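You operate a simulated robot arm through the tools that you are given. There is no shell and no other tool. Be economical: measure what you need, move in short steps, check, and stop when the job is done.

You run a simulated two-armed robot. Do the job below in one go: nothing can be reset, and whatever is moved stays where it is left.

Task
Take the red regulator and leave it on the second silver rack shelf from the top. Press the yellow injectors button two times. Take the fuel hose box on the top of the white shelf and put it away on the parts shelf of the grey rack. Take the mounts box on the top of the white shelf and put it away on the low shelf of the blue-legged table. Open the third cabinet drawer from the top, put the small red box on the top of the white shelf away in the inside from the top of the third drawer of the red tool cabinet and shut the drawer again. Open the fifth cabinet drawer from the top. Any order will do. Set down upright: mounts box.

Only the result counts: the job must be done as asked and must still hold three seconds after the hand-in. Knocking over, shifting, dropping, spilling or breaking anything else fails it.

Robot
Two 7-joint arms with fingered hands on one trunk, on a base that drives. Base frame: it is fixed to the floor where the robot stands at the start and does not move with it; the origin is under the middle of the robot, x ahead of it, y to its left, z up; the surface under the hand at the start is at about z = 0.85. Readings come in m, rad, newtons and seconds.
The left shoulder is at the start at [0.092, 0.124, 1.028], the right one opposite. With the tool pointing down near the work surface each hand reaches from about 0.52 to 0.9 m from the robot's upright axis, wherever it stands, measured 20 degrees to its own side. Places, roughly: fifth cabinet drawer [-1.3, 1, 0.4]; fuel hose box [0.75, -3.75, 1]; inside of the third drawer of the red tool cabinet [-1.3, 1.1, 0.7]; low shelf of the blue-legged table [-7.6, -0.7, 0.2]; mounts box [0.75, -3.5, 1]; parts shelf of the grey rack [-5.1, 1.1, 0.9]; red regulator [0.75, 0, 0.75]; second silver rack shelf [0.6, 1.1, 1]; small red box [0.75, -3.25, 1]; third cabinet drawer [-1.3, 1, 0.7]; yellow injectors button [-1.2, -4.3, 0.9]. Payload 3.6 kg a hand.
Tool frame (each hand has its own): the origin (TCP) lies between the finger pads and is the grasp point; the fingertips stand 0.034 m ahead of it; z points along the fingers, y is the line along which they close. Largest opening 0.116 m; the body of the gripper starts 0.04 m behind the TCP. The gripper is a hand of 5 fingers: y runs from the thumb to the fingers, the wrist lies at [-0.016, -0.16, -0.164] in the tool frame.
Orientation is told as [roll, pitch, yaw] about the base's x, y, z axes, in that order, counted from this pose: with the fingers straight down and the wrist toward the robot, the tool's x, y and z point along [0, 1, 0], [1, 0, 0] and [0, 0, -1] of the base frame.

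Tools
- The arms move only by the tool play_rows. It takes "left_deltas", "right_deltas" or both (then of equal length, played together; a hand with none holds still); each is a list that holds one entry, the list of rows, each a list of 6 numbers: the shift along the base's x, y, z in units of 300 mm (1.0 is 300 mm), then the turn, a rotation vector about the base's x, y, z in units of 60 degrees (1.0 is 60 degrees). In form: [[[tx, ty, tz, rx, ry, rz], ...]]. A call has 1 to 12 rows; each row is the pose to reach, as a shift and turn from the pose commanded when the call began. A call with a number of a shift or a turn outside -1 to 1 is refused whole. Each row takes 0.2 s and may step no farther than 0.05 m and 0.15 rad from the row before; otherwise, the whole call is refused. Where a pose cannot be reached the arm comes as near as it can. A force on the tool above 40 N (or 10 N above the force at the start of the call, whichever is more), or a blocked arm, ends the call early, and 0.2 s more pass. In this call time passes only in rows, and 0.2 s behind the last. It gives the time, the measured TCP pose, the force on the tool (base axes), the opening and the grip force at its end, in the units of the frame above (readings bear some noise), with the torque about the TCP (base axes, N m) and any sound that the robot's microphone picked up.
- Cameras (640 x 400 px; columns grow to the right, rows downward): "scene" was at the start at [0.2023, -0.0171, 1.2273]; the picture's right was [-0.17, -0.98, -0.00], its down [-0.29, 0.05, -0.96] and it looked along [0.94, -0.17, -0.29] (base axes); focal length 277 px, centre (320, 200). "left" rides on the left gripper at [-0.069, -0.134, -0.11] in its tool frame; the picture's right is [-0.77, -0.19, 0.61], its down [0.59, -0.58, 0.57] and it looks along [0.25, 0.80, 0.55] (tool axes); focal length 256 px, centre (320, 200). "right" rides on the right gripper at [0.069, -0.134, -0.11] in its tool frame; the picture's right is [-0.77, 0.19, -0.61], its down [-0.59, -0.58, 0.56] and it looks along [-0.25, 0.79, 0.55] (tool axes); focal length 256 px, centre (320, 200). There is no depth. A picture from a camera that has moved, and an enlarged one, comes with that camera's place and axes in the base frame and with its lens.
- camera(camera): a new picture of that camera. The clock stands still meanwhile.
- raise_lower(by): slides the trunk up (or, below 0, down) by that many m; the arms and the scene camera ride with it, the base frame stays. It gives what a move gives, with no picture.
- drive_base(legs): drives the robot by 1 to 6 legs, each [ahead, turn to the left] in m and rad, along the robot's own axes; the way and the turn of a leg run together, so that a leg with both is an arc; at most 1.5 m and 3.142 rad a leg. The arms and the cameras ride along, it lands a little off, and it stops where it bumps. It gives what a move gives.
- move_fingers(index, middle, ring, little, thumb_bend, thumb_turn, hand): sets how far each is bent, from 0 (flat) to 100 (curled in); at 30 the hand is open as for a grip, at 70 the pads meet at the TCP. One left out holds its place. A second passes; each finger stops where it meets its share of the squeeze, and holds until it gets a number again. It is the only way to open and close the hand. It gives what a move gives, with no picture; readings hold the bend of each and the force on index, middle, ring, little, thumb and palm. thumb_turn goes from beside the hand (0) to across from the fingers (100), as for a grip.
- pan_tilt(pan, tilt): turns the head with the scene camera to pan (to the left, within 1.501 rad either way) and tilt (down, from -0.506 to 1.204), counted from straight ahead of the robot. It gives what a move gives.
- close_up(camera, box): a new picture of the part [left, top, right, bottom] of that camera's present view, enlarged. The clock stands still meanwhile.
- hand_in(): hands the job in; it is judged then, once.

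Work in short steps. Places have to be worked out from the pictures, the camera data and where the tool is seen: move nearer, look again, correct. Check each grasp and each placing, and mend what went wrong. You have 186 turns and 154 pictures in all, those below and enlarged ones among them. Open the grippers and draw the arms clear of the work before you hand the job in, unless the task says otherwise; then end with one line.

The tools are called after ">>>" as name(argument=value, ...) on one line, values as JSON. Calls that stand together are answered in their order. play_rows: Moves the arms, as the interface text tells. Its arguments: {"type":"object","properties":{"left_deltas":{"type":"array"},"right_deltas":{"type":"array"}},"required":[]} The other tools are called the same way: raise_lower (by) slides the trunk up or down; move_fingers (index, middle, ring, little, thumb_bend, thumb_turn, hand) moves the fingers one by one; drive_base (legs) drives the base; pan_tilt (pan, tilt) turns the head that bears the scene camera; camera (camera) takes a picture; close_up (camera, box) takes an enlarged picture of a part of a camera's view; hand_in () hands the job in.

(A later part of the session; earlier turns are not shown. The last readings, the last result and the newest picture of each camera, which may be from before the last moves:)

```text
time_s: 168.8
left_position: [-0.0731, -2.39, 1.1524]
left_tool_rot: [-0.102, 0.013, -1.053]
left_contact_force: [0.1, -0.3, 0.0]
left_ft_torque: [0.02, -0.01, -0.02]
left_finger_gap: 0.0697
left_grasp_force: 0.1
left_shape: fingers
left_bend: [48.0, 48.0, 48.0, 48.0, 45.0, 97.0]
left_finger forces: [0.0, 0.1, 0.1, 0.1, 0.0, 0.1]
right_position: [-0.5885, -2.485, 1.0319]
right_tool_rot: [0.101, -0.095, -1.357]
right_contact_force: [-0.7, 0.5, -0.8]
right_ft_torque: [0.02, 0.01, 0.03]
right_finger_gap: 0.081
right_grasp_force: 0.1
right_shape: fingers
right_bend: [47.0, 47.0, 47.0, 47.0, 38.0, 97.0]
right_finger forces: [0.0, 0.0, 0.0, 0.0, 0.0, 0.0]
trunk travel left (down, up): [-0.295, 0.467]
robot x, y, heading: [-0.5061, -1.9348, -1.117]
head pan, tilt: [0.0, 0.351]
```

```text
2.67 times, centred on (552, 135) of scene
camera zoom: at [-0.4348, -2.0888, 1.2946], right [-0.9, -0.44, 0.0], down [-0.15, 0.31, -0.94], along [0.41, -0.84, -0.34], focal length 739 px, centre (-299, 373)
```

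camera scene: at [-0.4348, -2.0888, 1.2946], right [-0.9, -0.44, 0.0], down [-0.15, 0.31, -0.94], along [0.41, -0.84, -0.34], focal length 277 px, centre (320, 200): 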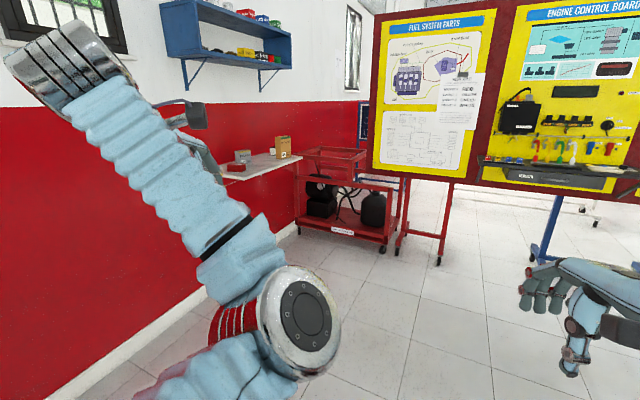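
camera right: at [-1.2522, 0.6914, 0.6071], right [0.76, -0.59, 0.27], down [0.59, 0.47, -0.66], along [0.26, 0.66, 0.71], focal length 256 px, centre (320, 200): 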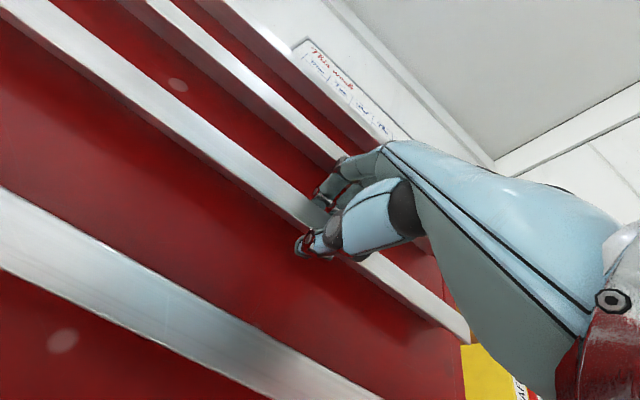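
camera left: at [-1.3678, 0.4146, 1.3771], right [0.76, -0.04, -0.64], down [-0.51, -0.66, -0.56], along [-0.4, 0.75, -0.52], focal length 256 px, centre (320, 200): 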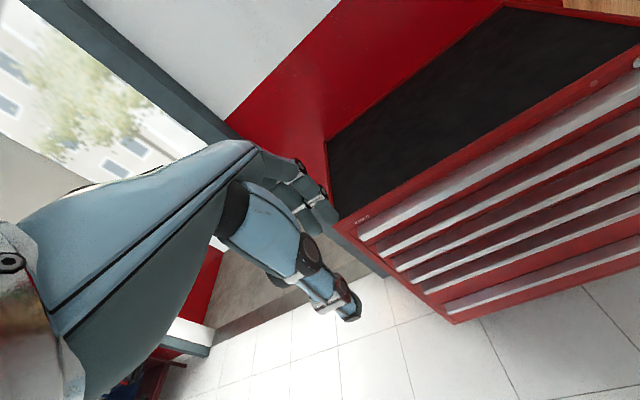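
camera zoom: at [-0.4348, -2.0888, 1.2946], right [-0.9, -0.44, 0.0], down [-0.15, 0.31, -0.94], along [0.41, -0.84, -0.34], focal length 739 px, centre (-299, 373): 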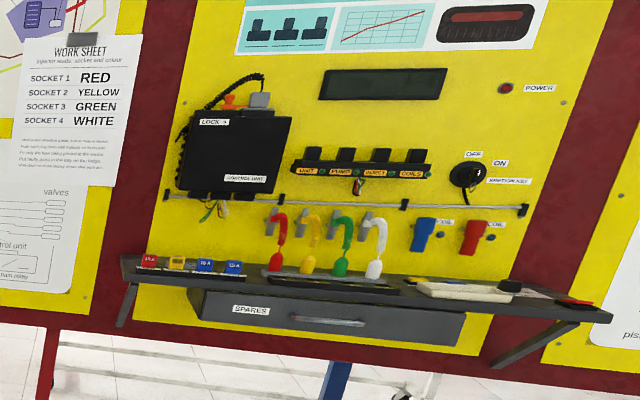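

The objects are clear: the red box at the near end, then MOUNTS, a spool, and FUEL HOSE at the far end. I'll drive on a gentle arc to in front of the shelf, then turn left to face it.

>>> drive_base(legs=[[1.4, -0.2]])

>>> drive_base(legs=[[0, 1.3]])

>>> camera(camera="scene")

```text
time_s: 175.7
left_position: [0.3109, -3.7592, 1.1522]
left_tool_rot: [-0.102, 0.015, -1.25]
left_contact_force: [-0.1, 0.6, 0.6]
left_ft_torque: [-0.02, 0.01, -0.03]
left_finger_gap: 0.0697
left_grasp_force: 0.1
left_shape: fingers
left_bend: [48.0, 48.0, 48.0, 48.0, 45.0, 97.0]
left_finger forces: [0.0, 0.0, 0.0, 0.1, 0.0, 0.1]
right_position: [-0.2106, -3.7497, 1.0313]
right_tool_rot: [0.104, -0.095, -1.551]
right_contact_force: [0.2, -0.5, -0.9]
right_ft_torque: [0.01, -0.02, -0.03]
right_finger_gap: 0.0812
right_grasp_force: 0.0
right_shape: fingers
right_bend: [47.0, 47.0, 47.0, 47.0, 38.0, 97.0]
right_finger forces: [0.1, 0.0, 0.0, 0.0, 0.0, 0.1]
trunk travel left (down, up): [-0.295, 0.467]
robot x, y, heading: [-0.0284, -3.2234, -1.315]
head pan, tilt: [0.0, 0.351]
```

```text
time_s: 179.3
left_position: [0.5756, -3.044, 1.1535]
left_tool_rot: [-0.102, 0.015, 0.046]
left_contact_force: [-0.1, 0.1, 0.6]
left_ft_torque: [-0.03, -0.03, -0.01]
left_finger_gap: 0.0694
left_grasp_force: 0.0
left_shape: fingers
left_bend: [48.0, 48.0, 48.0, 48.0, 45.0, 97.0]
left_finger forces: [0.0, 0.1, 0.1, 0.0, 0.1, 0.0]
right_position: [0.426, -3.5447, 1.0317]
right_tool_rot: [0.103, -0.093, -0.257]
right_contact_force: [0.5, 0.2, 0.8]
right_ft_torque: [0.01, -0.01, 0.01]
right_finger_gap: 0.0811
right_grasp_force: 0.0
right_shape: fingers
right_bend: [47.0, 47.0, 47.0, 47.0, 38.0, 97.0]
right_finger forces: [0.0, 0.0, 0.1, 0.0, 0.0, 0.0]
trunk travel left (down, up): [-0.295, 0.467]
robot x, y, heading: [-0.0292, -3.2249, -0.017]
head pan, tilt: [0.0, 0.351]
```

```text
66 pictures are left
camera scene: at [0.1431, -3.2298, 1.2946], right [-0.02, -1.0, 0.0], down [-0.34, 0.01, -0.94], along [0.94, -0.02, -0.34], focal length 277 px, centre (320, 200)
```

scene: 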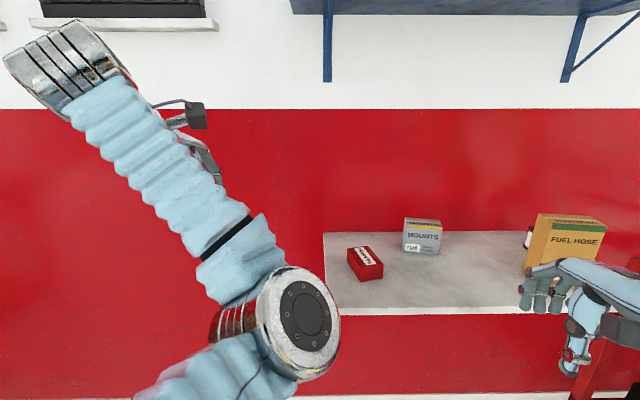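

Triangulated positions: red box ≈(0.76, -3.36, 0.90), mounts ≈(0.85, -3.54), fuel hose ≈(0.73, -3.83), shelf top z≈0.88. I'll zoom in for the orientations.

>>> close_up(camera="scene", box=[320, 200, 480, 300])

```text
4.00 times, centred on (400, 250) of scene
camera zoom: at [0.1431, -3.2298, 1.2946], right [-0.02, -1.0, 0.0], down [-0.34, 0.01, -0.94], along [0.94, -0.02, -0.34], focal length 1108 px, centre (0, 0)
```

zoom: 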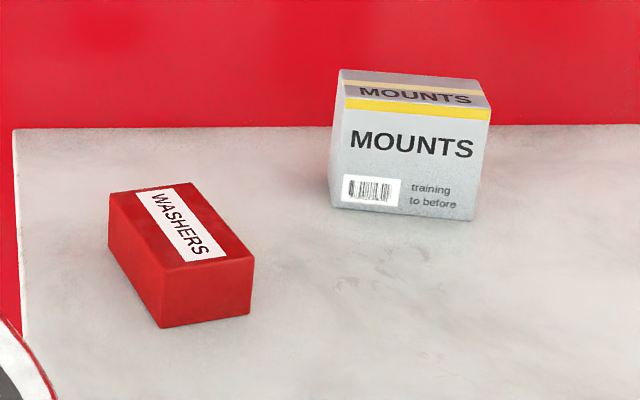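

The "WASHERS" red box measures about 59×82×42 mm, is centred at (0.752, -3.357) and turned about +15°. I'll drive 8 cm nearer, open the right hand and bring it above the box.

>>> drive_base(legs=[[0.08, 0]])

>>> move_fingers(hand="right", index=30, middle=30, ring=30, little=30, thumb_bend=30)

>>> play_rows(right_deltas=[[[0.11, 0.08, 0, -0.01, 0.015, 0.07], [0.22, 0.17, 0, -0.02, 0.03, 0.14], [0.33, 0.26, 0, -0.03, 0.05, 0.21], [0.44, 0.35, 0, -0.04, 0.07, 0.28], [0.56, 0.44, 0, -0.05, 0.085, 0.35], [0.69, 0.53, -0.02, -0.06, 0.1, 0.42], [0.817, 0.627, -0.03, -0.073, 0.111, 0.497]]])

>>> camera(camera="right")

>>> camera(camera="scene")

```text
time_s: 180.9
left_position: [0.5559, -3.0093, 1.218]
left_tool_rot: [-0.005, -0.238, 0.154]
left_contact_force: [2.8, -1.0, -1.9]
left_ft_torque: [0.02, 0.15, 0.04]
left_finger_gap: 0.0698
left_grasp_force: 0.1
left_shape: fingers
left_bend: [48.0, 48.0, 48.0, 48.0, 45.0, 97.0]
left_finger forces: [0.0, 0.1, 0.1, 0.0, 0.0, 0.1]
right_position: [0.4602, -3.5674, 1.1957]
right_tool_rot: [0.389, -0.465, -0.413]
right_contact_force: [3.1, -0.2, 2.0]
right_ft_torque: [-0.04, 0.13, -0.02]
right_finger_gap: 0.0813
right_grasp_force: 0.1
right_shape: fingers
right_bend: [47.0, 47.0, 47.0, 47.0, 38.0, 97.0]
right_finger forces: [0.1, 0.1, 0.1, 0.0, 0.0, 0.0]
trunk travel left (down, up): [-0.295, 0.467]
robot x, y, heading: [0.0529, -3.2293, -0.021]
head pan, tilt: [0.0, 0.351]
stopped in leg 1: the robot was blocked; the commanded pose is now the measured one
```

```text
time_s: 181.9
left_position: [0.5633, -3.0241, 1.2124]
left_tool_rot: [-0.015, -0.194, 0.106]
left_contact_force: [1.5, -0.7, -0.2]
left_ft_torque: [0.06, 0.16, 0.04]
left_finger_gap: 0.0697
left_grasp_force: 0.1
left_shape: fingers
left_bend: [48.0, 48.0, 48.0, 48.0, 45.0, 97.0]
left_finger forces: [0.0, 0.0, 0.0, 0.0, 0.0, 0.0]
right_position: [0.4632, -3.5517, 1.1862]
right_tool_rot: [0.35, -0.464, -0.35]
right_contact_force: [1.6, 0.0, 0.4]
right_ft_torque: [-0.03, 0.06, 0.04]
right_finger_gap: 0.118
right_grasp_force: 0.1
right_shape: fingers
right_bend: [30.0, 30.0, 30.0, 30.0, 30.0, 97.0]
right_finger forces: [0.0, 0.0, 0.0, 0.1, 0.1, 0.1]
trunk travel left (down, up): [-0.295, 0.467]
robot x, y, heading: [0.0547, -3.2263, -0.018]
head pan, tilt: [0.0, 0.351]
```

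```text
time_s: 183.5
left_position: [0.5832, -3.0216, 1.1804]
left_tool_rot: [-0.022, -0.095, 0.104]
left_contact_force: [0.3, 2.5, -6.7]
left_ft_torque: [-0.23, -0.11, -0.06]
left_finger_gap: 0.0696
left_grasp_force: 0.0
left_shape: fingers
left_bend: [48.0, 48.0, 48.0, 48.0, 45.0, 97.0]
left_finger forces: [0.1, 0.0, 0.0, 0.0, 0.0, 0.1]
right_position: [0.727, -3.3481, 1.1624]
right_tool_rot: [0.224, -0.336, 0.262]
right_contact_force: [0.2, -1.3, 1.0]
right_ft_torque: [0.07, 0.05, 0.04]
right_finger_gap: 0.1179
right_grasp_force: 0.0
right_shape: fingers
right_bend: [30.0, 30.0, 30.0, 30.0, 30.0, 97.0]
right_finger forces: [0.1, 0.0, 0.0, 0.0, 0.0, 0.1]
trunk travel left (down, up): [-0.295, 0.467]
robot x, y, heading: [0.052, -3.2284, -0.016]
head pan, tilt: [0.0, 0.351]
```

```text
64 pictures are left
camera right: at [0.5548, -3.351, 1.2354], right [0.26, -0.85, 0.46], down [-0.19, -0.52, -0.83], along [0.95, 0.13, -0.3], focal length 256 px, centre (320, 200)
```

right: 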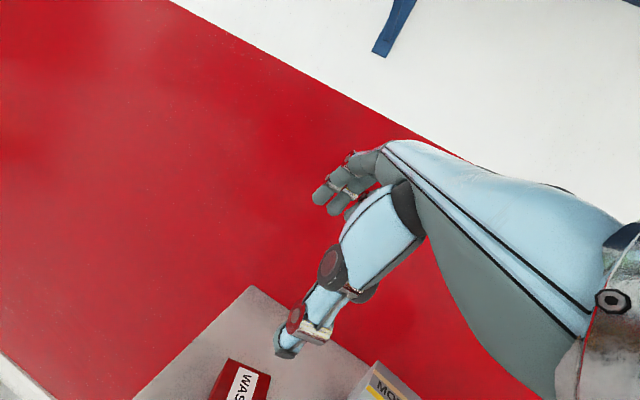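

```text
63 pictures are left
camera scene: at [0.2292, -3.2327, 1.2944], right [-0.02, -1.0, 0.0], down [-0.35, 0.01, -0.94], along [0.94, -0.02, -0.35], focal length 277 px, centre (320, 200)
```

scene: 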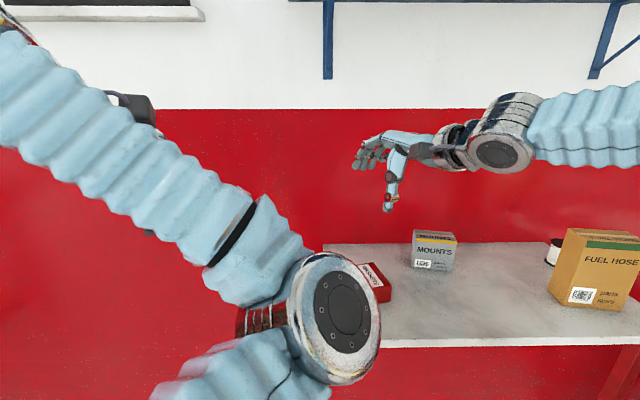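

The right hand is near the box but tilted. I'll level it and lower to z≈1.0 above the box.

>>> play_rows(right_deltas=[[[0.02, -0.01, -0.1, -0.072, 0.064, 0], [0.04, -0.02, -0.22, -0.145, 0.128, 0], [0.06, -0.03, -0.36, -0.217, 0.191, 0], [0.08, -0.03, -0.52, -0.289, 0.255, 0]]])

>>> camera(camera="right")

```text
time_s: 184.5
left_position: [0.5776, -3.0346, 1.1994]
left_tool_rot: [-0.029, -0.139, 0.074]
left_contact_force: [-0.3, 0.9, -0.6]
left_ft_torque: [-0.01, 0.02, 0.01]
left_finger_gap: 0.0695
left_grasp_force: 0.1
left_shape: fingers
left_bend: [48.0, 48.0, 48.0, 48.0, 45.0, 97.0]
left_finger forces: [0.0, 0.0, 0.1, 0.0, 0.1, 0.1]
right_position: [0.7161, -3.3677, 1.052]
right_tool_rot: [0.054, -0.081, 0.301]
right_contact_force: [0.0, 0.7, -0.5]
right_ft_torque: [0.0, 0.02, 0.01]
right_finger_gap: 0.1177
right_grasp_force: 0.2
right_shape: fingers
right_bend: [30.0, 30.0, 30.0, 30.0, 30.0, 97.0]
right_finger forces: [0.0, 0.0, 0.0, 0.1, 0.1, 0.0]
right hand out of reach, approached as far as the arm can: row 2, 3, 4
trunk travel left (down, up): [-0.295, 0.467]
robot x, y, heading: [0.056, -3.2241, -0.016]
head pan, tilt: [0.0, 0.351]
```

```text
62 pictures are left
camera right: at [0.5618, -3.3503, 1.1557], right [0.37, -0.72, 0.58], down [-0.34, -0.69, -0.64], along [0.87, 0.04, -0.5], focal length 256 px, centre (320, 200)
```

right: 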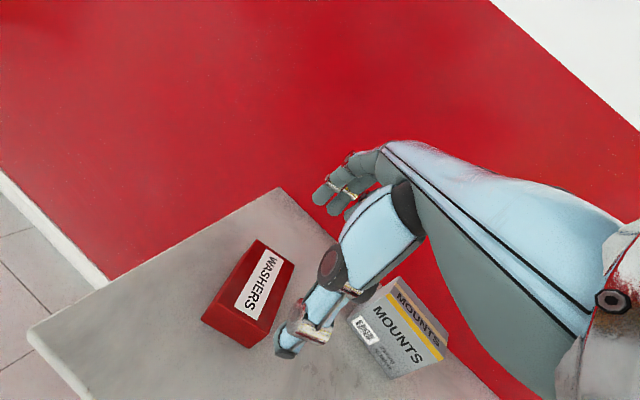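

The box is confirmed at (0.75, -3.355). The hand is slightly out of reach, so I'll lower the trunk 7 cm, which also brings the shoulder forward, and correct.

>>> raise_lower(by=-0.07)

>>> play_rows(right_deltas=[[[0.05, 0.02, 0, -0.04, 0.04, -0.02], [0.1, 0.03, 0, -0.072, 0.06, -0.03]]])

```text
time_s: 185.3
left_position: [0.5879, -3.0025, 1.069]
left_tool_rot: [-0.002, 0.018, 0.145]
left_contact_force: [-0.7, 0.0, 0.2]
left_ft_torque: [-0.03, -0.04, 0.02]
left_finger_gap: 0.0699
left_grasp_force: 0.1
left_shape: fingers
left_bend: [48.0, 48.0, 48.0, 48.0, 45.0, 97.0]
left_finger forces: [0.0, 0.0, 0.1, 0.1, 0.1, 0.1]
right_position: [0.7179, -3.3711, 0.9831]
right_tool_rot: [0.055, -0.072, 0.299]
right_contact_force: [0.8, -1.0, -0.4]
right_ft_torque: [-0.04, 0.03, 0.01]
right_finger_gap: 0.1177
right_grasp_force: 0.1
right_shape: fingers
right_bend: [30.0, 30.0, 30.0, 30.0, 30.0, 97.0]
right_finger forces: [0.1, 0.1, 0.0, 0.0, 0.0, 0.0]
trunk travel left (down, up): [-0.236, 0.527]
robot x, y, heading: [0.0488, -3.2254, -0.018]
head pan, tilt: [0.0, 0.351]
stopped: the arm was blocked; the commanded pose is now the measured one
```

```text
time_s: 185.9
left_position: [0.5843, -3.0043, 1.0714]
left_tool_rot: [-0.004, 0.014, 0.144]
left_contact_force: [-0.7, 0.0, 0.9]
left_ft_torque: [-0.06, 0.0, 0.0]
left_finger_gap: 0.0697
left_grasp_force: 0.0
left_shape: fingers
left_bend: [48.0, 48.0, 48.0, 48.0, 45.0, 97.0]
left_finger forces: [0.0, 0.0, 0.0, 0.0, 0.0, 0.0]
right_position: [0.7246, -3.3605, 0.9845]
right_tool_rot: [0.03, -0.031, 0.295]
right_contact_force: [0.1, -0.6, 0.3]
right_ft_torque: [-0.01, 0.0, 0.02]
right_finger_gap: 0.1177
right_grasp_force: 0.0
right_shape: fingers
right_bend: [30.0, 30.0, 30.0, 30.0, 30.0, 97.0]
right_finger forces: [0.1, 0.0, 0.0, 0.0, 0.0, 0.0]
right hand out of reach, approached as far as the arm can: row 1, 2
trunk travel left (down, up): [-0.236, 0.527]
robot x, y, heading: [0.0542, -3.2319, -0.019]
head pan, tilt: [0.0, 0.351]
```

The left elbow is what blocks the trunk. I'll straighten the left arm outward, then drive a few centimetres closer.

>>> play_rows(left_deltas=[[[0.06, 0.1, 0.02, 0, 0, 0.05], [0.12, 0.2, 0.04, 0, 0, 0.1], [0.18, 0.3, 0.06, 0, 0, 0.15], [0.24, 0.4, 0.08, 0, 0, 0.2], [0.3, 0.5, 0.1, 0, 0, 0.25], [0.36, 0.6, 0.12, 0, 0, 0.3]]])

>>> drive_base(legs=[[0.04, 0]])

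>>> camera(camera="scene")

```text
time_s: 187.3
left_position: [0.6985, -2.8237, 1.1053]
left_tool_rot: [-0.002, 0.017, 0.453]
left_contact_force: [-0.9, 0.2, -0.1]
left_ft_torque: [0.01, -0.01, -0.02]
left_finger_gap: 0.0697
left_grasp_force: 0.0
left_shape: fingers
left_bend: [48.0, 48.0, 48.0, 48.0, 45.0, 97.0]
left_finger forces: [0.0, 0.0, 0.0, 0.0, 0.0, 0.0]
right_position: [0.7292, -3.3579, 0.9838]
right_tool_rot: [0.031, -0.03, 0.297]
right_contact_force: [-0.7, 0.4, 0.0]
right_ft_torque: [-0.04, 0.03, -0.03]
right_finger_gap: 0.1179
right_grasp_force: 0.2
right_shape: fingers
right_bend: [30.0, 30.0, 30.0, 30.0, 30.0, 97.0]
right_finger forces: [0.0, 0.0, 0.0, 0.0, 0.0, 0.0]
trunk travel left (down, up): [-0.236, 0.527]
robot x, y, heading: [0.0501, -3.2261, -0.017]
head pan, tilt: [0.0, 0.351]
```

```text
time_s: 188.7
left_position: [0.6896, -2.7794, 1.1845]
left_tool_rot: [0.107, -0.125, 0.628]
left_contact_force: [-3.9, 1.3, -5.4]
left_ft_torque: [-0.15, -0.37, -0.15]
left_finger_gap: 0.0696
left_grasp_force: 0.1
left_shape: fingers
left_bend: [48.0, 48.0, 48.0, 48.0, 45.0, 97.0]
left_finger forces: [0.0, 0.0, 0.1, 0.0, 0.1, 0.0]
right_position: [0.8255, -3.4276, 1.1667]
right_tool_rot: [0.081, -0.423, 0.01]
right_contact_force: [1.2, 0.0, -0.9]
right_ft_torque: [-0.02, -0.04, 0.01]
right_finger_gap: 0.1179
right_grasp_force: 0.2
right_shape: fingers
right_bend: [30.0, 30.0, 30.0, 30.0, 30.0, 97.0]
right_finger forces: [0.0, 0.1, 0.0, 0.1, 0.0, 0.1]
trunk travel left (down, up): [-0.236, 0.527]
robot x, y, heading: [0.0982, -3.2254, -0.005]
head pan, tilt: [0.0, 0.351]
stopped in leg 1: the robot was blocked; the commanded pose is now the measured one
```

```text
61 pictures are left
camera scene: at [0.4694, -3.2306, 1.2144], right [-0.01, -1.0, 0.0], down [-0.47, 0.0, -0.88], along [0.88, -0.01, -0.47], focal length 277 px, centre (320, 200)
```

scene: 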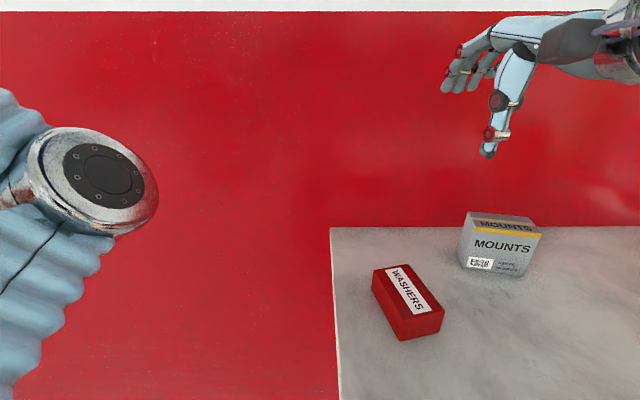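

The torso pitched forward. I'll let it settle and re-check.

>>> pan_tilt(pan=0.0, tilt=0.55)

>>> camera(camera="scene")

```text
time_s: 189.5
left_position: [0.5881, -2.8209, 1.1871]
left_tool_rot: [0.018, -0.119, 0.434]
left_contact_force: [0.5, -0.6, 2.8]
left_ft_torque: [-0.03, 0.14, -0.01]
left_finger_gap: 0.0693
left_grasp_force: 0.0
left_shape: fingers
left_bend: [48.0, 48.0, 48.0, 48.0, 45.0, 97.0]
left_finger forces: [0.0, 0.1, 0.0, 0.0, 0.0, 0.1]
right_position: [0.6748, -3.4142, 1.1473]
right_tool_rot: [-0.043, -0.361, 0.144]
right_contact_force: [2.7, 1.0, 3.9]
right_ft_torque: [-0.04, 0.31, 0.1]
right_finger_gap: 0.1175
right_grasp_force: 0.1
right_shape: fingers
right_bend: [30.0, 30.0, 30.0, 30.0, 30.0, 97.0]
right_finger forces: [0.0, 0.0, 0.0, 0.0, 0.0, 0.0]
trunk travel left (down, up): [-0.236, 0.527]
robot x, y, heading: [0.0879, -3.227, -0.018]
head pan, tilt: [0.0, 0.55]
```

```text
60 pictures are left
camera scene: at [0.2694, -3.2306, 1.219], right [-0.02, -1.0, 0.0], down [-0.51, 0.01, -0.86], along [0.86, -0.02, -0.51], focal length 277 px, centre (320, 200)
```

scene: 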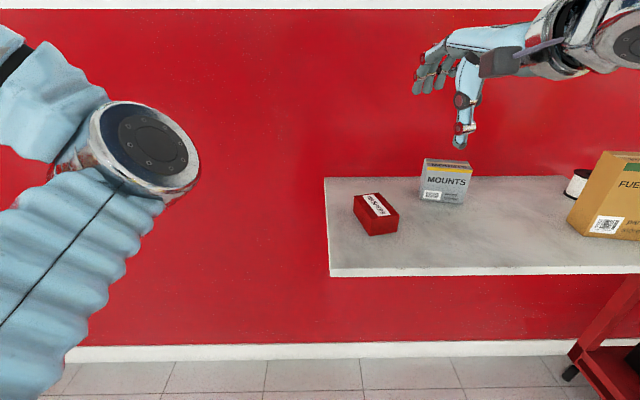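

Settled, and the robot is now closer. I'll level the right hand and bring it over the red box.

>>> play_rows(right_deltas=[[[0.06, 0.05, -0.1, 0, 0.08, 0.03], [0.12, 0.1, -0.22, 0, 0.17, 0.06], [0.19, 0.15, -0.34, 0, 0.26, 0.09], [0.255, 0.19, -0.46, -0.009, 0.347, 0.115], [0.255, 0.19, -0.52, -0.009, 0.347, 0.115]]])

>>> camera(camera="right")

```text
time_s: 190.2
left_position: [0.6246, -2.7918, 1.1899]
left_tool_rot: [0.065, -0.204, 0.61]
left_contact_force: [-2.0, 0.2, 0.3]
left_ft_torque: [0.0, -0.11, -0.01]
left_finger_gap: 0.0695
left_grasp_force: 0.0
left_shape: fingers
left_bend: [48.0, 48.0, 48.0, 48.0, 45.0, 97.0]
left_finger forces: [0.1, 0.0, 0.0, 0.0, 0.1, 0.0]
right_position: [0.8251, -3.4264, 1.0882]
right_tool_rot: [0.037, -0.23, 0.053]
right_contact_force: [2.2, -2.4, -1.1]
right_ft_torque: [0.13, 0.01, 0.14]
right_finger_gap: 0.1178
right_grasp_force: 0.0
right_shape: fingers
right_bend: [30.0, 30.0, 30.0, 30.0, 30.0, 97.0]
right_finger forces: [0.0, 0.0, 0.0, 0.0, 0.1, 0.0]
trunk travel left (down, up): [-0.236, 0.527]
robot x, y, heading: [0.097, -3.2291, -0.012]
head pan, tilt: [0.0, 0.55]
stopped in row 3 (right hand): the arm was blocked; the commanded pose is now the measured one
```

```text
59 pictures are left
camera right: at [0.6659, -3.3696, 1.1685], right [0.09, -0.79, 0.61], down [-0.4, -0.59, -0.7], along [0.91, -0.18, -0.37], focal length 256 px, centre (320, 200)
```

right: 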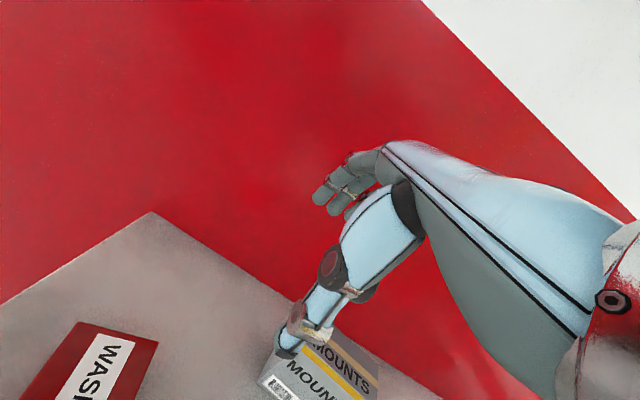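

The torso seems to sag and sway when both arms are stretched forward. I'll let it settle, then draw the left arm back.

>>> pan_tilt(pan=0.0, tilt=0.5)

>>> play_rows(left_deltas=[[[-0.1, -0.02, 0, 0, 0.05, 0], [-0.2, -0.04, 0, 0, 0.1, 0], [-0.3, -0.06, 0, 0, 0.15, 0], [-0.4, -0.08, 0, 0, 0.15, 0], [-0.5, -0.1, 0, 0, 0.15, 0]]])

>>> pan_tilt(pan=0.0, tilt=0.55)

>>> camera(camera="scene")

```text
time_s: 190.9
left_position: [0.626, -2.7783, 1.2028]
left_tool_rot: [0.096, -0.236, 0.686]
left_contact_force: [-0.2, 0.4, -0.3]
left_ft_torque: [-0.03, -0.01, 0.0]
left_finger_gap: 0.0696
left_grasp_force: 0.0
left_shape: fingers
left_bend: [48.0, 48.0, 48.0, 48.0, 45.0, 97.0]
left_finger forces: [0.1, 0.0, 0.0, 0.0, 0.0, 0.0]
right_position: [0.8424, -3.418, 1.0846]
right_tool_rot: [0.042, -0.225, 0.066]
right_contact_force: [-0.1, -0.6, 0.5]
right_ft_torque: [0.03, -0.02, 0.03]
right_finger_gap: 0.118
right_grasp_force: 0.2
right_shape: fingers
right_bend: [30.0, 30.0, 30.0, 30.0, 30.0, 97.0]
right_finger forces: [0.0, 0.0, 0.0, 0.0, 0.0, 0.0]
trunk travel left (down, up): [-0.236, 0.527]
robot x, y, heading: [0.0937, -3.2307, -0.009]
head pan, tilt: [0.0, 0.499]
```

```text
time_s: 191.2
left_position: [0.5074, -2.786, 1.2122]
left_tool_rot: [-0.051, -0.302, 0.869]
left_contact_force: [0.9, 0.0, -1.6]
left_ft_torque: [0.04, 0.01, 0.02]
left_finger_gap: 0.0695
left_grasp_force: 0.1
left_shape: fingers
left_bend: [48.0, 48.0, 48.0, 48.0, 45.0, 97.0]
left_finger forces: [0.1, 0.1, 0.0, 0.0, 0.1, 0.0]
right_position: [0.7874, -3.4171, 1.1739]
right_tool_rot: [0.113, -0.417, 0.019]
right_contact_force: [0.7, -1.0, -1.2]
right_ft_torque: [0.05, -0.04, 0.07]
right_finger_gap: 0.118
right_grasp_force: 0.1
right_shape: fingers
right_bend: [30.0, 30.0, 30.0, 30.0, 30.0, 97.0]
right_finger forces: [0.0, 0.0, 0.0, 0.0, 0.0, 0.1]
trunk travel left (down, up): [-0.236, 0.527]
robot x, y, heading: [0.0961, -3.2255, -0.009]
head pan, tilt: [0.0, 0.499]
stopped in row 1 (left hand): the arm was blocked; the commanded pose is now the measured one
```

```text
time_s: 191.8
left_position: [0.391, -2.7775, 1.2392]
left_tool_rot: [-0.051, -0.324, 0.712]
left_contact_force: [0.0, -0.2, 1.5]
left_ft_torque: [-0.01, -0.03, 0.03]
left_finger_gap: 0.0697
left_grasp_force: 0.0
left_shape: fingers
left_bend: [48.0, 48.0, 48.0, 48.0, 45.0, 97.0]
left_finger forces: [0.1, 0.0, 0.0, 0.1, 0.1, 0.0]
right_position: [0.6407, -3.4118, 1.1761]
right_tool_rot: [0.021, -0.408, 0.082]
right_contact_force: [-3.3, 8.8, -6.5]
right_ft_torque: [-0.28, -0.45, -0.34]
right_finger_gap: 0.1178
right_grasp_force: 0.0
right_shape: fingers
right_bend: [30.0, 30.0, 30.0, 30.0, 30.0, 97.0]
right_finger forces: [0.0, 0.0, 0.0, 0.0, 0.1, 0.1]
trunk travel left (down, up): [-0.236, 0.527]
robot x, y, heading: [0.0944, -3.2258, -0.013]
head pan, tilt: [0.0, 0.55]
```

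```text
58 pictures are left
camera scene: at [0.2762, -3.2288, 1.2166], right [-0.01, -1.0, 0.0], down [-0.51, 0.0, -0.86], along [0.86, -0.01, -0.51], focal length 277 px, centre (320, 200)
```

scene: 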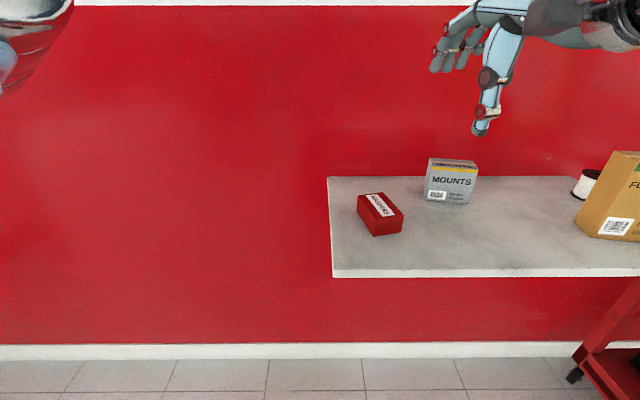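

The torso is back in its normal stance and the left arm is out of the way. I'll try the right hand again.

>>> play_rows(right_deltas=[[[0.06, 0.03, -0.1, -0.01, 0.07, 0.03], [0.12, 0.06, -0.2, -0.02, 0.14, 0.06], [0.18, 0.09, -0.3, -0.03, 0.21, 0.1], [0.25, 0.12, -0.4, -0.04, 0.29, 0.14], [0.31, 0.15, -0.5, -0.052, 0.387, 0.18], [0.37, 0.18, -0.58, -0.052, 0.387, 0.18]]])

>>> camera(camera="right")

```text
time_s: 192.7
left_position: [0.4542, -2.7769, 1.2157]
left_tool_rot: [-0.056, -0.254, 0.854]
left_contact_force: [2.3, -1.2, -0.6]
left_ft_torque: [0.12, 0.05, 0.05]
left_finger_gap: 0.0696
left_grasp_force: 0.0
left_shape: fingers
left_bend: [48.0, 48.0, 48.0, 48.0, 45.0, 97.0]
left_finger forces: [0.1, 0.0, 0.1, 0.0, 0.0, 0.1]
right_position: [0.8192, -3.4243, 1.0799]
right_tool_rot: [0.074, -0.207, 0.039]
right_contact_force: [1.2, 0.2, -3.0]
right_ft_torque: [0.04, -0.04, -0.02]
right_finger_gap: 0.1178
right_grasp_force: 0.0
right_shape: fingers
right_bend: [30.0, 30.0, 30.0, 30.0, 30.0, 97.0]
right_finger forces: [0.0, 0.1, 0.0, 0.0, 0.1, 0.0]
trunk travel left (down, up): [-0.236, 0.527]
robot x, y, heading: [0.0959, -3.2254, -0.005]
head pan, tilt: [0.0, 0.55]
stopped in row 4 (right hand): the arm was blocked; the commanded pose is now the measured one
```

```text
57 pictures are left
camera right: at [0.6624, -3.3701, 1.1666], right [0.1, -0.81, 0.58], down [-0.42, -0.56, -0.71], along [0.9, -0.17, -0.4], focal length 256 px, centre (320, 200)
```

right: 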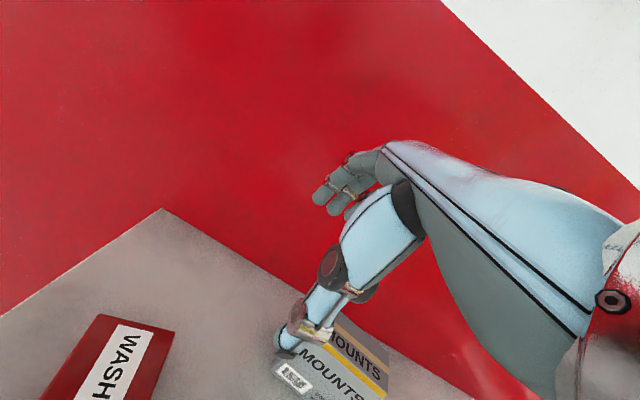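

It leans forward again. I'll look steeply down at both arms and the trunk to find the contact.

>>> pan_tilt(pan=0.5, tilt=1.2)

>>> camera(camera="scene")

>>> pan_tilt(pan=-0.9, tilt=0.9)

>>> camera(camera="scene")

```text
time_s: 193.7
left_position: [0.3602, -2.7669, 1.2256]
left_tool_rot: [-0.104, -0.289, 0.88]
left_contact_force: [2.5, 0.9, -0.4]
left_ft_torque: [-0.07, 0.05, -0.02]
left_finger_gap: 0.0697
left_grasp_force: 0.0
left_shape: fingers
left_bend: [48.0, 48.0, 48.0, 48.0, 45.0, 97.0]
left_finger forces: [0.0, 0.1, 0.0, 0.0, 0.1, 0.1]
right_position: [0.7325, -3.4243, 1.1177]
right_tool_rot: [0.05, -0.27, 0.059]
right_contact_force: [0.7, 0.2, -0.5]
right_ft_torque: [0.01, 0.01, 0.0]
right_finger_gap: 0.1176
right_grasp_force: 0.1
right_shape: fingers
right_bend: [30.0, 30.0, 30.0, 30.0, 30.0, 97.0]
right_finger forces: [0.1, 0.0, 0.0, 0.0, 0.1, 0.0]
trunk travel left (down, up): [-0.236, 0.527]
robot x, y, heading: [0.0997, -3.2286, -0.008]
head pan, tilt: [0.499, 1.201]
```

```text
56 pictures are left
camera scene: at [0.3003, -3.2022, 1.1645], right [0.47, -0.88, -0.02], down [-0.84, -0.44, -0.33], along [0.28, 0.17, -0.94], focal length 277 px, centre (320, 200)
```

scene: 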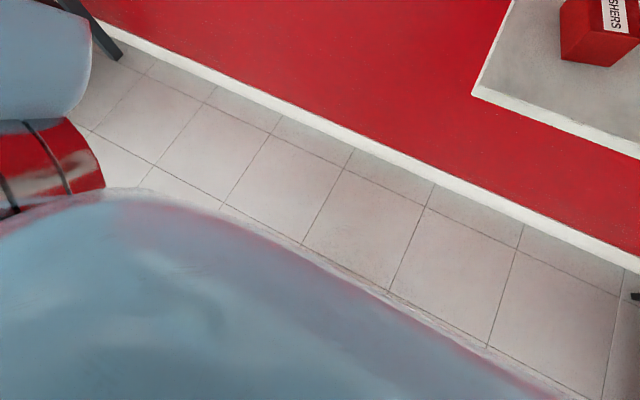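

```text
time_s: 195.2
left_position: [0.354, -2.7639, 1.2306]
left_tool_rot: [-0.1, -0.329, 0.836]
left_contact_force: [2.6, 1.4, 0.3]
left_ft_torque: [-0.05, 0.09, -0.01]
left_finger_gap: 0.0696
left_grasp_force: 0.1
left_shape: fingers
left_bend: [48.0, 48.0, 48.0, 48.0, 45.0, 97.0]
left_finger forces: [0.0, 0.1, 0.0, 0.0, 0.1, 0.1]
right_position: [0.7139, -3.4168, 1.1203]
right_tool_rot: [0.052, -0.261, 0.085]
right_contact_force: [0.9, 0.5, 0.8]
right_ft_torque: [-0.03, 0.05, 0.01]
right_finger_gap: 0.1178
right_grasp_force: 0.0
right_shape: fingers
right_bend: [30.0, 30.0, 30.0, 30.0, 30.0, 97.0]
right_finger forces: [0.1, 0.0, 0.0, 0.1, 0.1, 0.0]
trunk travel left (down, up): [-0.236, 0.527]
robot x, y, heading: [0.0942, -3.2268, -0.01]
head pan, tilt: [-0.901, 0.901]
```

```text
55 pictures are left
camera scene: at [0.2807, -3.2874, 1.1849], right [-0.79, -0.62, 0.02], down [-0.5, 0.62, -0.61], along [0.36, -0.49, -0.79], focal length 277 px, centre (320, 200)
```

scene: 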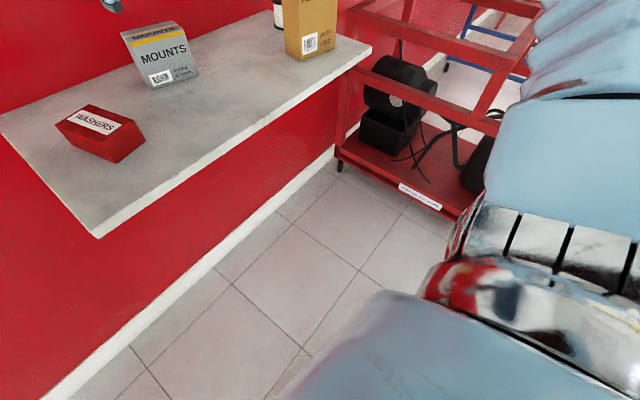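

The camera data suggest the whole robot rocks forward when the torso leans and the arms are extended. I'll raise the trunk, which makes the torso more upright, then proceed with the right arm only.

>>> raise_lower(by=0.17)

>>> pan_tilt(pan=-0.1, tilt=0.6)

```text
time_s: 195.6
left_position: [0.3271, -2.7737, 1.2449]
left_tool_rot: [-0.118, -0.363, 0.781]
left_contact_force: [-0.5, 0.4, 1.5]
left_ft_torque: [-0.02, 0.01, -0.02]
left_finger_gap: 0.0696
left_grasp_force: 0.2
left_shape: fingers
left_bend: [48.0, 48.0, 48.0, 48.0, 45.0, 97.0]
left_finger forces: [0.0, 0.1, 0.0, 0.1, 0.1, 0.1]
right_position: [0.6664, -3.3988, 1.1304]
right_tool_rot: [0.029, -0.27, 0.143]
right_contact_force: [-0.8, 0.0, 0.6]
right_ft_torque: [-0.04, 0.07, 0.03]
right_finger_gap: 0.1178
right_grasp_force: 0.1
right_shape: fingers
right_bend: [30.0, 30.0, 30.0, 30.0, 30.0, 97.0]
right_finger forces: [0.0, 0.0, 0.0, 0.1, 0.0, 0.0]
trunk travel left (down, up): [-0.238, 0.525]
robot x, y, heading: [0.0921, -3.2265, -0.011]
head pan, tilt: [-0.901, 0.901]
stopped: the arm was blocked; the commanded pose is now the measured one
```

```text
time_s: 196.7
left_position: [0.3573, -2.7754, 1.2393]
left_tool_rot: [-0.098, -0.342, 0.764]
left_contact_force: [0.7, -1.0, 0.2]
left_ft_torque: [0.05, 0.06, 0.02]
left_finger_gap: 0.0695
left_grasp_force: 0.1
left_shape: fingers
left_bend: [48.0, 48.0, 48.0, 48.0, 45.0, 97.0]
left_finger forces: [0.0, 0.0, 0.1, 0.1, 0.0, 0.0]
right_position: [0.693, -3.4009, 1.1147]
right_tool_rot: [0.032, -0.241, 0.14]
right_contact_force: [1.5, -0.5, -0.4]
right_ft_torque: [0.01, 0.02, 0.05]
right_finger_gap: 0.1176
right_grasp_force: 0.1
right_shape: fingers
right_bend: [30.0, 30.0, 30.0, 30.0, 30.0, 97.0]
right_finger forces: [0.1, 0.0, 0.0, 0.0, 0.1, 0.0]
trunk travel left (down, up): [-0.238, 0.525]
robot x, y, heading: [0.0935, -3.2277, -0.005]
head pan, tilt: [-0.099, 0.6]
```

Still rocking slightly, so I'll repeat the raise.

>>> raise_lower(by=0.15)

>>> pan_tilt(pan=-0.1, tilt=0.65)

>>> camera(camera="scene")

```text
time_s: 198.4
left_position: [0.351, -2.7753, 1.3902]
left_tool_rot: [-0.108, -0.348, 0.766]
left_contact_force: [-0.4, -0.4, -0.7]
left_ft_torque: [-0.03, 0.01, 0.02]
left_finger_gap: 0.0693
left_grasp_force: 0.0
left_shape: fingers
left_bend: [48.0, 48.0, 48.0, 48.0, 45.0, 97.0]
left_finger forces: [0.1, 0.0, 0.0, 0.1, 0.0, 0.1]
right_position: [0.6875, -3.4003, 1.2676]
right_tool_rot: [0.031, -0.249, 0.14]
right_contact_force: [1.0, 0.2, -0.4]
right_ft_torque: [0.01, -0.03, 0.04]
right_finger_gap: 0.1178
right_grasp_force: 0.1
right_shape: fingers
right_bend: [30.0, 30.0, 30.0, 30.0, 30.0, 97.0]
right_finger forces: [0.0, 0.1, 0.0, 0.0, 0.0, 0.0]
trunk travel left (down, up): [-0.388, 0.375]
robot x, y, heading: [0.0951, -3.2234, -0.007]
head pan, tilt: [-0.099, 0.6]
```

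```text
time_s: 199.1
left_position: [0.3496, -2.775, 1.3911]
left_tool_rot: [-0.106, -0.352, 0.764]
left_contact_force: [0.5, -0.8, -0.6]
left_ft_torque: [0.0, 0.0, 0.0]
left_finger_gap: 0.0693
left_grasp_force: 0.1
left_shape: fingers
left_bend: [48.0, 48.0, 48.0, 48.0, 45.0, 97.0]
left_finger forces: [0.0, 0.0, 0.0, 0.1, 0.1, 0.1]
right_position: [0.6856, -3.3998, 1.2687]
right_tool_rot: [0.029, -0.25, 0.138]
right_contact_force: [0.1, 0.2, 0.6]
right_ft_torque: [0.03, 0.01, 0.01]
right_finger_gap: 0.1176
right_grasp_force: 0.0
right_shape: fingers
right_bend: [30.0, 30.0, 30.0, 30.0, 30.0, 97.0]
right_finger forces: [0.0, 0.0, 0.0, 0.0, 0.0, 0.0]
trunk travel left (down, up): [-0.388, 0.375]
robot x, y, heading: [0.0915, -3.2253, -0.006]
head pan, tilt: [-0.099, 0.649]
```

```text
54 pictures are left
camera scene: at [0.2295, -3.2368, 1.3617], right [-0.11, -0.99, 0.0], down [-0.6, 0.07, -0.8], along [0.79, -0.09, -0.6], focal length 277 px, centre (320, 200)
```

scene: 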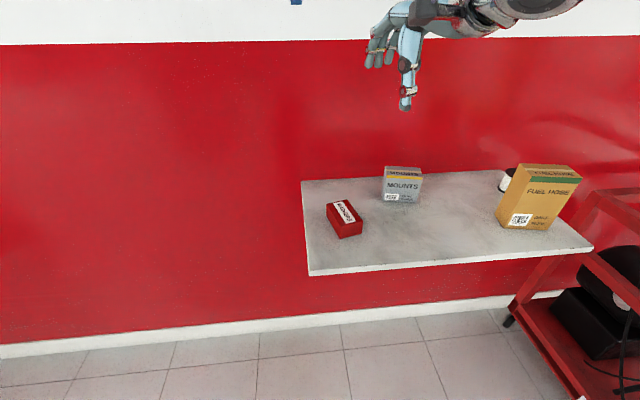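

Stable now with the upright torso, and the box hasn't moved. I'll lower the right hand to just above the red box.

>>> play_rows(right_deltas=[[[0.03, 0.02, -0.13, -0.01, 0.035, 0.02], [0.06, 0.04, -0.26, -0.02, 0.07, 0.04], [0.09, 0.06, -0.39, -0.03, 0.1, 0.06], [0.12, 0.08, -0.52, -0.04, 0.14, 0.08], [0.15, 0.1, -0.65, -0.05, 0.18, 0.1], [0.18, 0.12, -0.78, -0.06, 0.22, 0.12], [0.22, 0.143, -0.92, -0.06, 0.233, 0.125]]])

>>> camera(camera="right")

```text
time_s: 200.7
left_position: [0.3492, -2.7754, 1.3928]
left_tool_rot: [-0.107, -0.351, 0.765]
left_contact_force: [-0.3, -0.2, 0.1]
left_ft_torque: [0.0, -0.05, -0.01]
left_finger_gap: 0.0694
left_grasp_force: 0.1
left_shape: fingers
left_bend: [48.0, 48.0, 48.0, 48.0, 45.0, 97.0]
left_finger forces: [0.1, 0.0, 0.0, 0.0, 0.1, 0.0]
right_position: [0.694, -3.3944, 1.0298]
right_tool_rot: [0.018, 0.002, 0.274]
right_contact_force: [0.1, 0.6, 1.2]
right_ft_torque: [0.0, -0.01, 0.01]
right_finger_gap: 0.1176
right_grasp_force: 0.0
right_shape: fingers
right_bend: [30.0, 30.0, 30.0, 30.0, 30.0, 97.0]
right_finger forces: [0.1, 0.0, 0.0, 0.0, 0.0, 0.0]
right hand out of reach, approached as far as the arm can: row 5, 6, 7
trunk travel left (down, up): [-0.388, 0.375]
robot x, y, heading: [0.0966, -3.2294, -0.005]
head pan, tilt: [-0.099, 0.649]
```

```text
53 pictures are left
camera right: at [0.5474, -3.3674, 1.1432], right [0.39, -0.7, 0.6], down [-0.4, -0.71, -0.58], along [0.83, -0.01, -0.56], focal length 256 px, centre (320, 200)
```

right: 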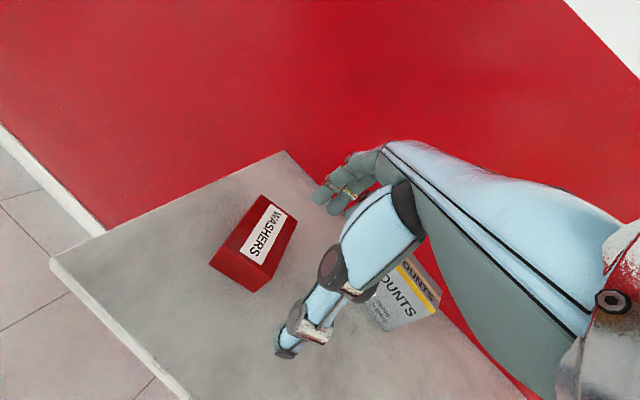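

It hits a joint limit rather than the reach limit. I'll go back to a home-like pose for the right hand (out to its own side, higher) and then approach from there.

>>> play_rows(right_deltas=[[[-0.05, -0.07, 0.11, 0, 0, -0.04], [-0.1, -0.14, 0.22, 0, 0, -0.08], [-0.15, -0.21, 0.33, 0, 0, -0.13], [-0.2, -0.28, 0.44, 0, 0, -0.17], [-0.25, -0.36, 0.5, 0, 0, -0.22], [-0.28, -0.45, 0.55, 0, 0, -0.26]]])

>>> play_rows(right_deltas=[[[0.02, 0.02, -0.12, 0, 0, 0], [0.04, 0.04, -0.24, 0, 0, 0], [0.06, 0.06, -0.36, 0, 0, 0], [0.1, 0.1, -0.46, 0, 0, 0], [0.16, 0.2, -0.56, 0, 0, 0], [0.24, 0.32, -0.62, 0, 0, 0.05], [0.33, 0.42, -0.66, 0, 0, 0.1], [0.42, 0.52, -0.68, 0, 0, 0.15]]])

>>> camera(camera="scene")

```text
time_s: 202.1
left_position: [0.3492, -2.7775, 1.3914]
left_tool_rot: [-0.105, -0.349, 0.765]
left_contact_force: [0.2, 0.5, 1.0]
left_ft_torque: [0.04, 0.01, 0.02]
left_finger_gap: 0.0696
left_grasp_force: 0.1
left_shape: fingers
left_bend: [48.0, 48.0, 48.0, 48.0, 45.0, 97.0]
left_finger forces: [0.0, 0.0, 0.0, 0.1, 0.0, 0.0]
right_position: [0.6066, -3.5368, 1.1972]
right_tool_rot: [0.02, 0.003, 0.0]
right_contact_force: [0.1, -0.3, 0.5]
right_ft_torque: [0.02, 0.0, 0.01]
right_finger_gap: 0.118
right_grasp_force: 0.0
right_shape: fingers
right_bend: [30.0, 30.0, 30.0, 30.0, 30.0, 97.0]
right_finger forces: [0.0, 0.0, 0.0, 0.0, 0.0, 0.0]
trunk travel left (down, up): [-0.388, 0.375]
robot x, y, heading: [0.0977, -3.2254, -0.009]
head pan, tilt: [-0.099, 0.649]
```

```text
time_s: 203.9
left_position: [0.3496, -2.7753, 1.3903]
left_tool_rot: [-0.106, -0.348, 0.768]
left_contact_force: [-0.2, 0.6, 0.0]
left_ft_torque: [0.01, -0.01, 0.0]
left_finger_gap: 0.0696
left_grasp_force: 0.1
left_shape: fingers
left_bend: [48.0, 48.0, 48.0, 48.0, 45.0, 97.0]
left_finger forces: [0.1, 0.1, 0.1, 0.0, 0.1, 0.0]
right_position: [0.6926, -3.4062, 1.0217]
right_tool_rot: [0.019, 0.002, 0.159]
right_contact_force: [0.3, 0.4, -0.1]
right_ft_torque: [-0.02, 0.02, -0.03]
right_finger_gap: 0.1176
right_grasp_force: 0.1
right_shape: fingers
right_bend: [30.0, 30.0, 30.0, 30.0, 30.0, 97.0]
right_finger forces: [0.1, 0.0, 0.0, 0.0, 0.1, 0.1]
right hand out of reach, approached as far as the arm can: row 7, 8
trunk travel left (down, up): [-0.388, 0.375]
robot x, y, heading: [0.0953, -3.2249, -0.003]
head pan, tilt: [-0.099, 0.649]
```

```text
52 pictures are left
camera scene: at [0.2302, -3.2356, 1.3616], right [-0.11, -0.99, 0.0], down [-0.6, 0.06, -0.8], along [0.79, -0.09, -0.61], focal length 277 px, centre (320, 200)
```

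scene: 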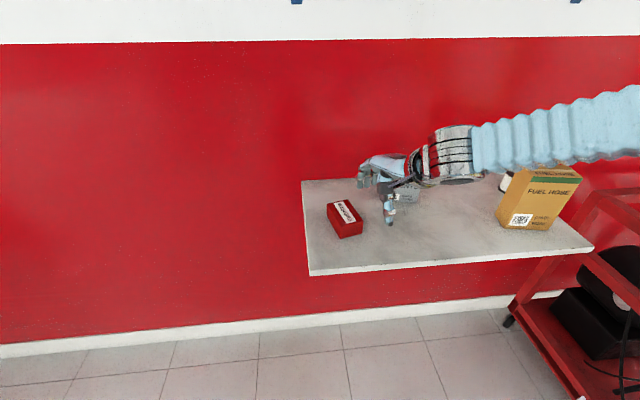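

The right forearm comes in from far right, so the box should lie more to the right side. I'll turn the base left by 0.3 rad.

>>> drive_base(legs=[[0, 0.3]])

```text
time_s: 205.2
left_position: [0.2055, -2.7209, 1.3912]
left_tool_rot: [-0.107, -0.348, 1.063]
left_contact_force: [0.1, 0.6, -0.1]
left_ft_torque: [-0.02, 0.01, -0.02]
left_finger_gap: 0.0696
left_grasp_force: 0.0
left_shape: fingers
left_bend: [48.0, 48.0, 48.0, 48.0, 45.0, 97.0]
left_finger forces: [0.0, 0.0, 0.1, 0.0, 0.0, 0.0]
right_position: [0.7166, -3.2249, 1.0227]
right_tool_rot: [0.021, 0.001, 0.457]
right_contact_force: [0.4, 0.0, -0.1]
right_ft_torque: [0.01, 0.02, -0.01]
right_finger_gap: 0.1177
right_grasp_force: 0.1
right_shape: fingers
right_bend: [30.0, 30.0, 30.0, 30.0, 30.0, 97.0]
right_finger forces: [0.1, 0.0, 0.0, 0.0, 0.1, 0.1]
trunk travel left (down, up): [-0.388, 0.375]
robot x, y, heading: [0.0971, -3.2275, 0.29]
head pan, tilt: [-0.099, 0.649]
```

Smooth. I'll move the right hand over the box at (0.7515, -3.357).

>>> play_rows(right_deltas=[[[0.03, -0.11, -0.02, 0, 0, -0.045], [0.06, -0.22, -0.05, 0, 0, -0.09], [0.09, -0.33, -0.08, 0, 0, -0.135], [0.117, -0.44, -0.11, 0, 0, -0.18]]])

>>> camera(camera="right")

```text
time_s: 206.2
left_position: [0.2063, -2.721, 1.3926]
left_tool_rot: [-0.103, -0.352, 1.062]
left_contact_force: [-0.2, -0.3, 0.0]
left_ft_torque: [0.01, 0.03, 0.01]
left_finger_gap: 0.0696
left_grasp_force: 0.0
left_shape: fingers
left_bend: [48.0, 48.0, 48.0, 48.0, 45.0, 97.0]
left_finger forces: [0.1, 0.0, 0.0, 0.1, 0.0, 0.0]
right_position: [0.7545, -3.359, 0.9897]
right_tool_rot: [0.021, 0.003, 0.265]
right_contact_force: [0.5, -0.5, 0.4]
right_ft_torque: [0.02, -0.01, -0.01]
right_finger_gap: 0.1178
right_grasp_force: 0.0
right_shape: fingers
right_bend: [30.0, 30.0, 30.0, 30.0, 30.0, 97.0]
right_finger forces: [0.1, 0.0, 0.0, 0.1, 0.0, 0.1]
trunk travel left (down, up): [-0.388, 0.375]
robot x, y, heading: [0.0944, -3.2237, 0.29]
head pan, tilt: [-0.099, 0.649]
```

```text
51 pictures are left
camera right: at [0.6076, -3.33, 1.1024], right [0.39, -0.7, 0.59], down [-0.41, -0.71, -0.58], along [0.83, -0.02, -0.56], focal length 256 px, centre (320, 200)
```

right: 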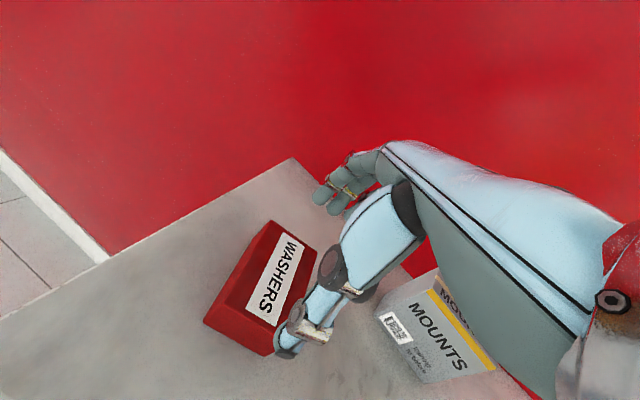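

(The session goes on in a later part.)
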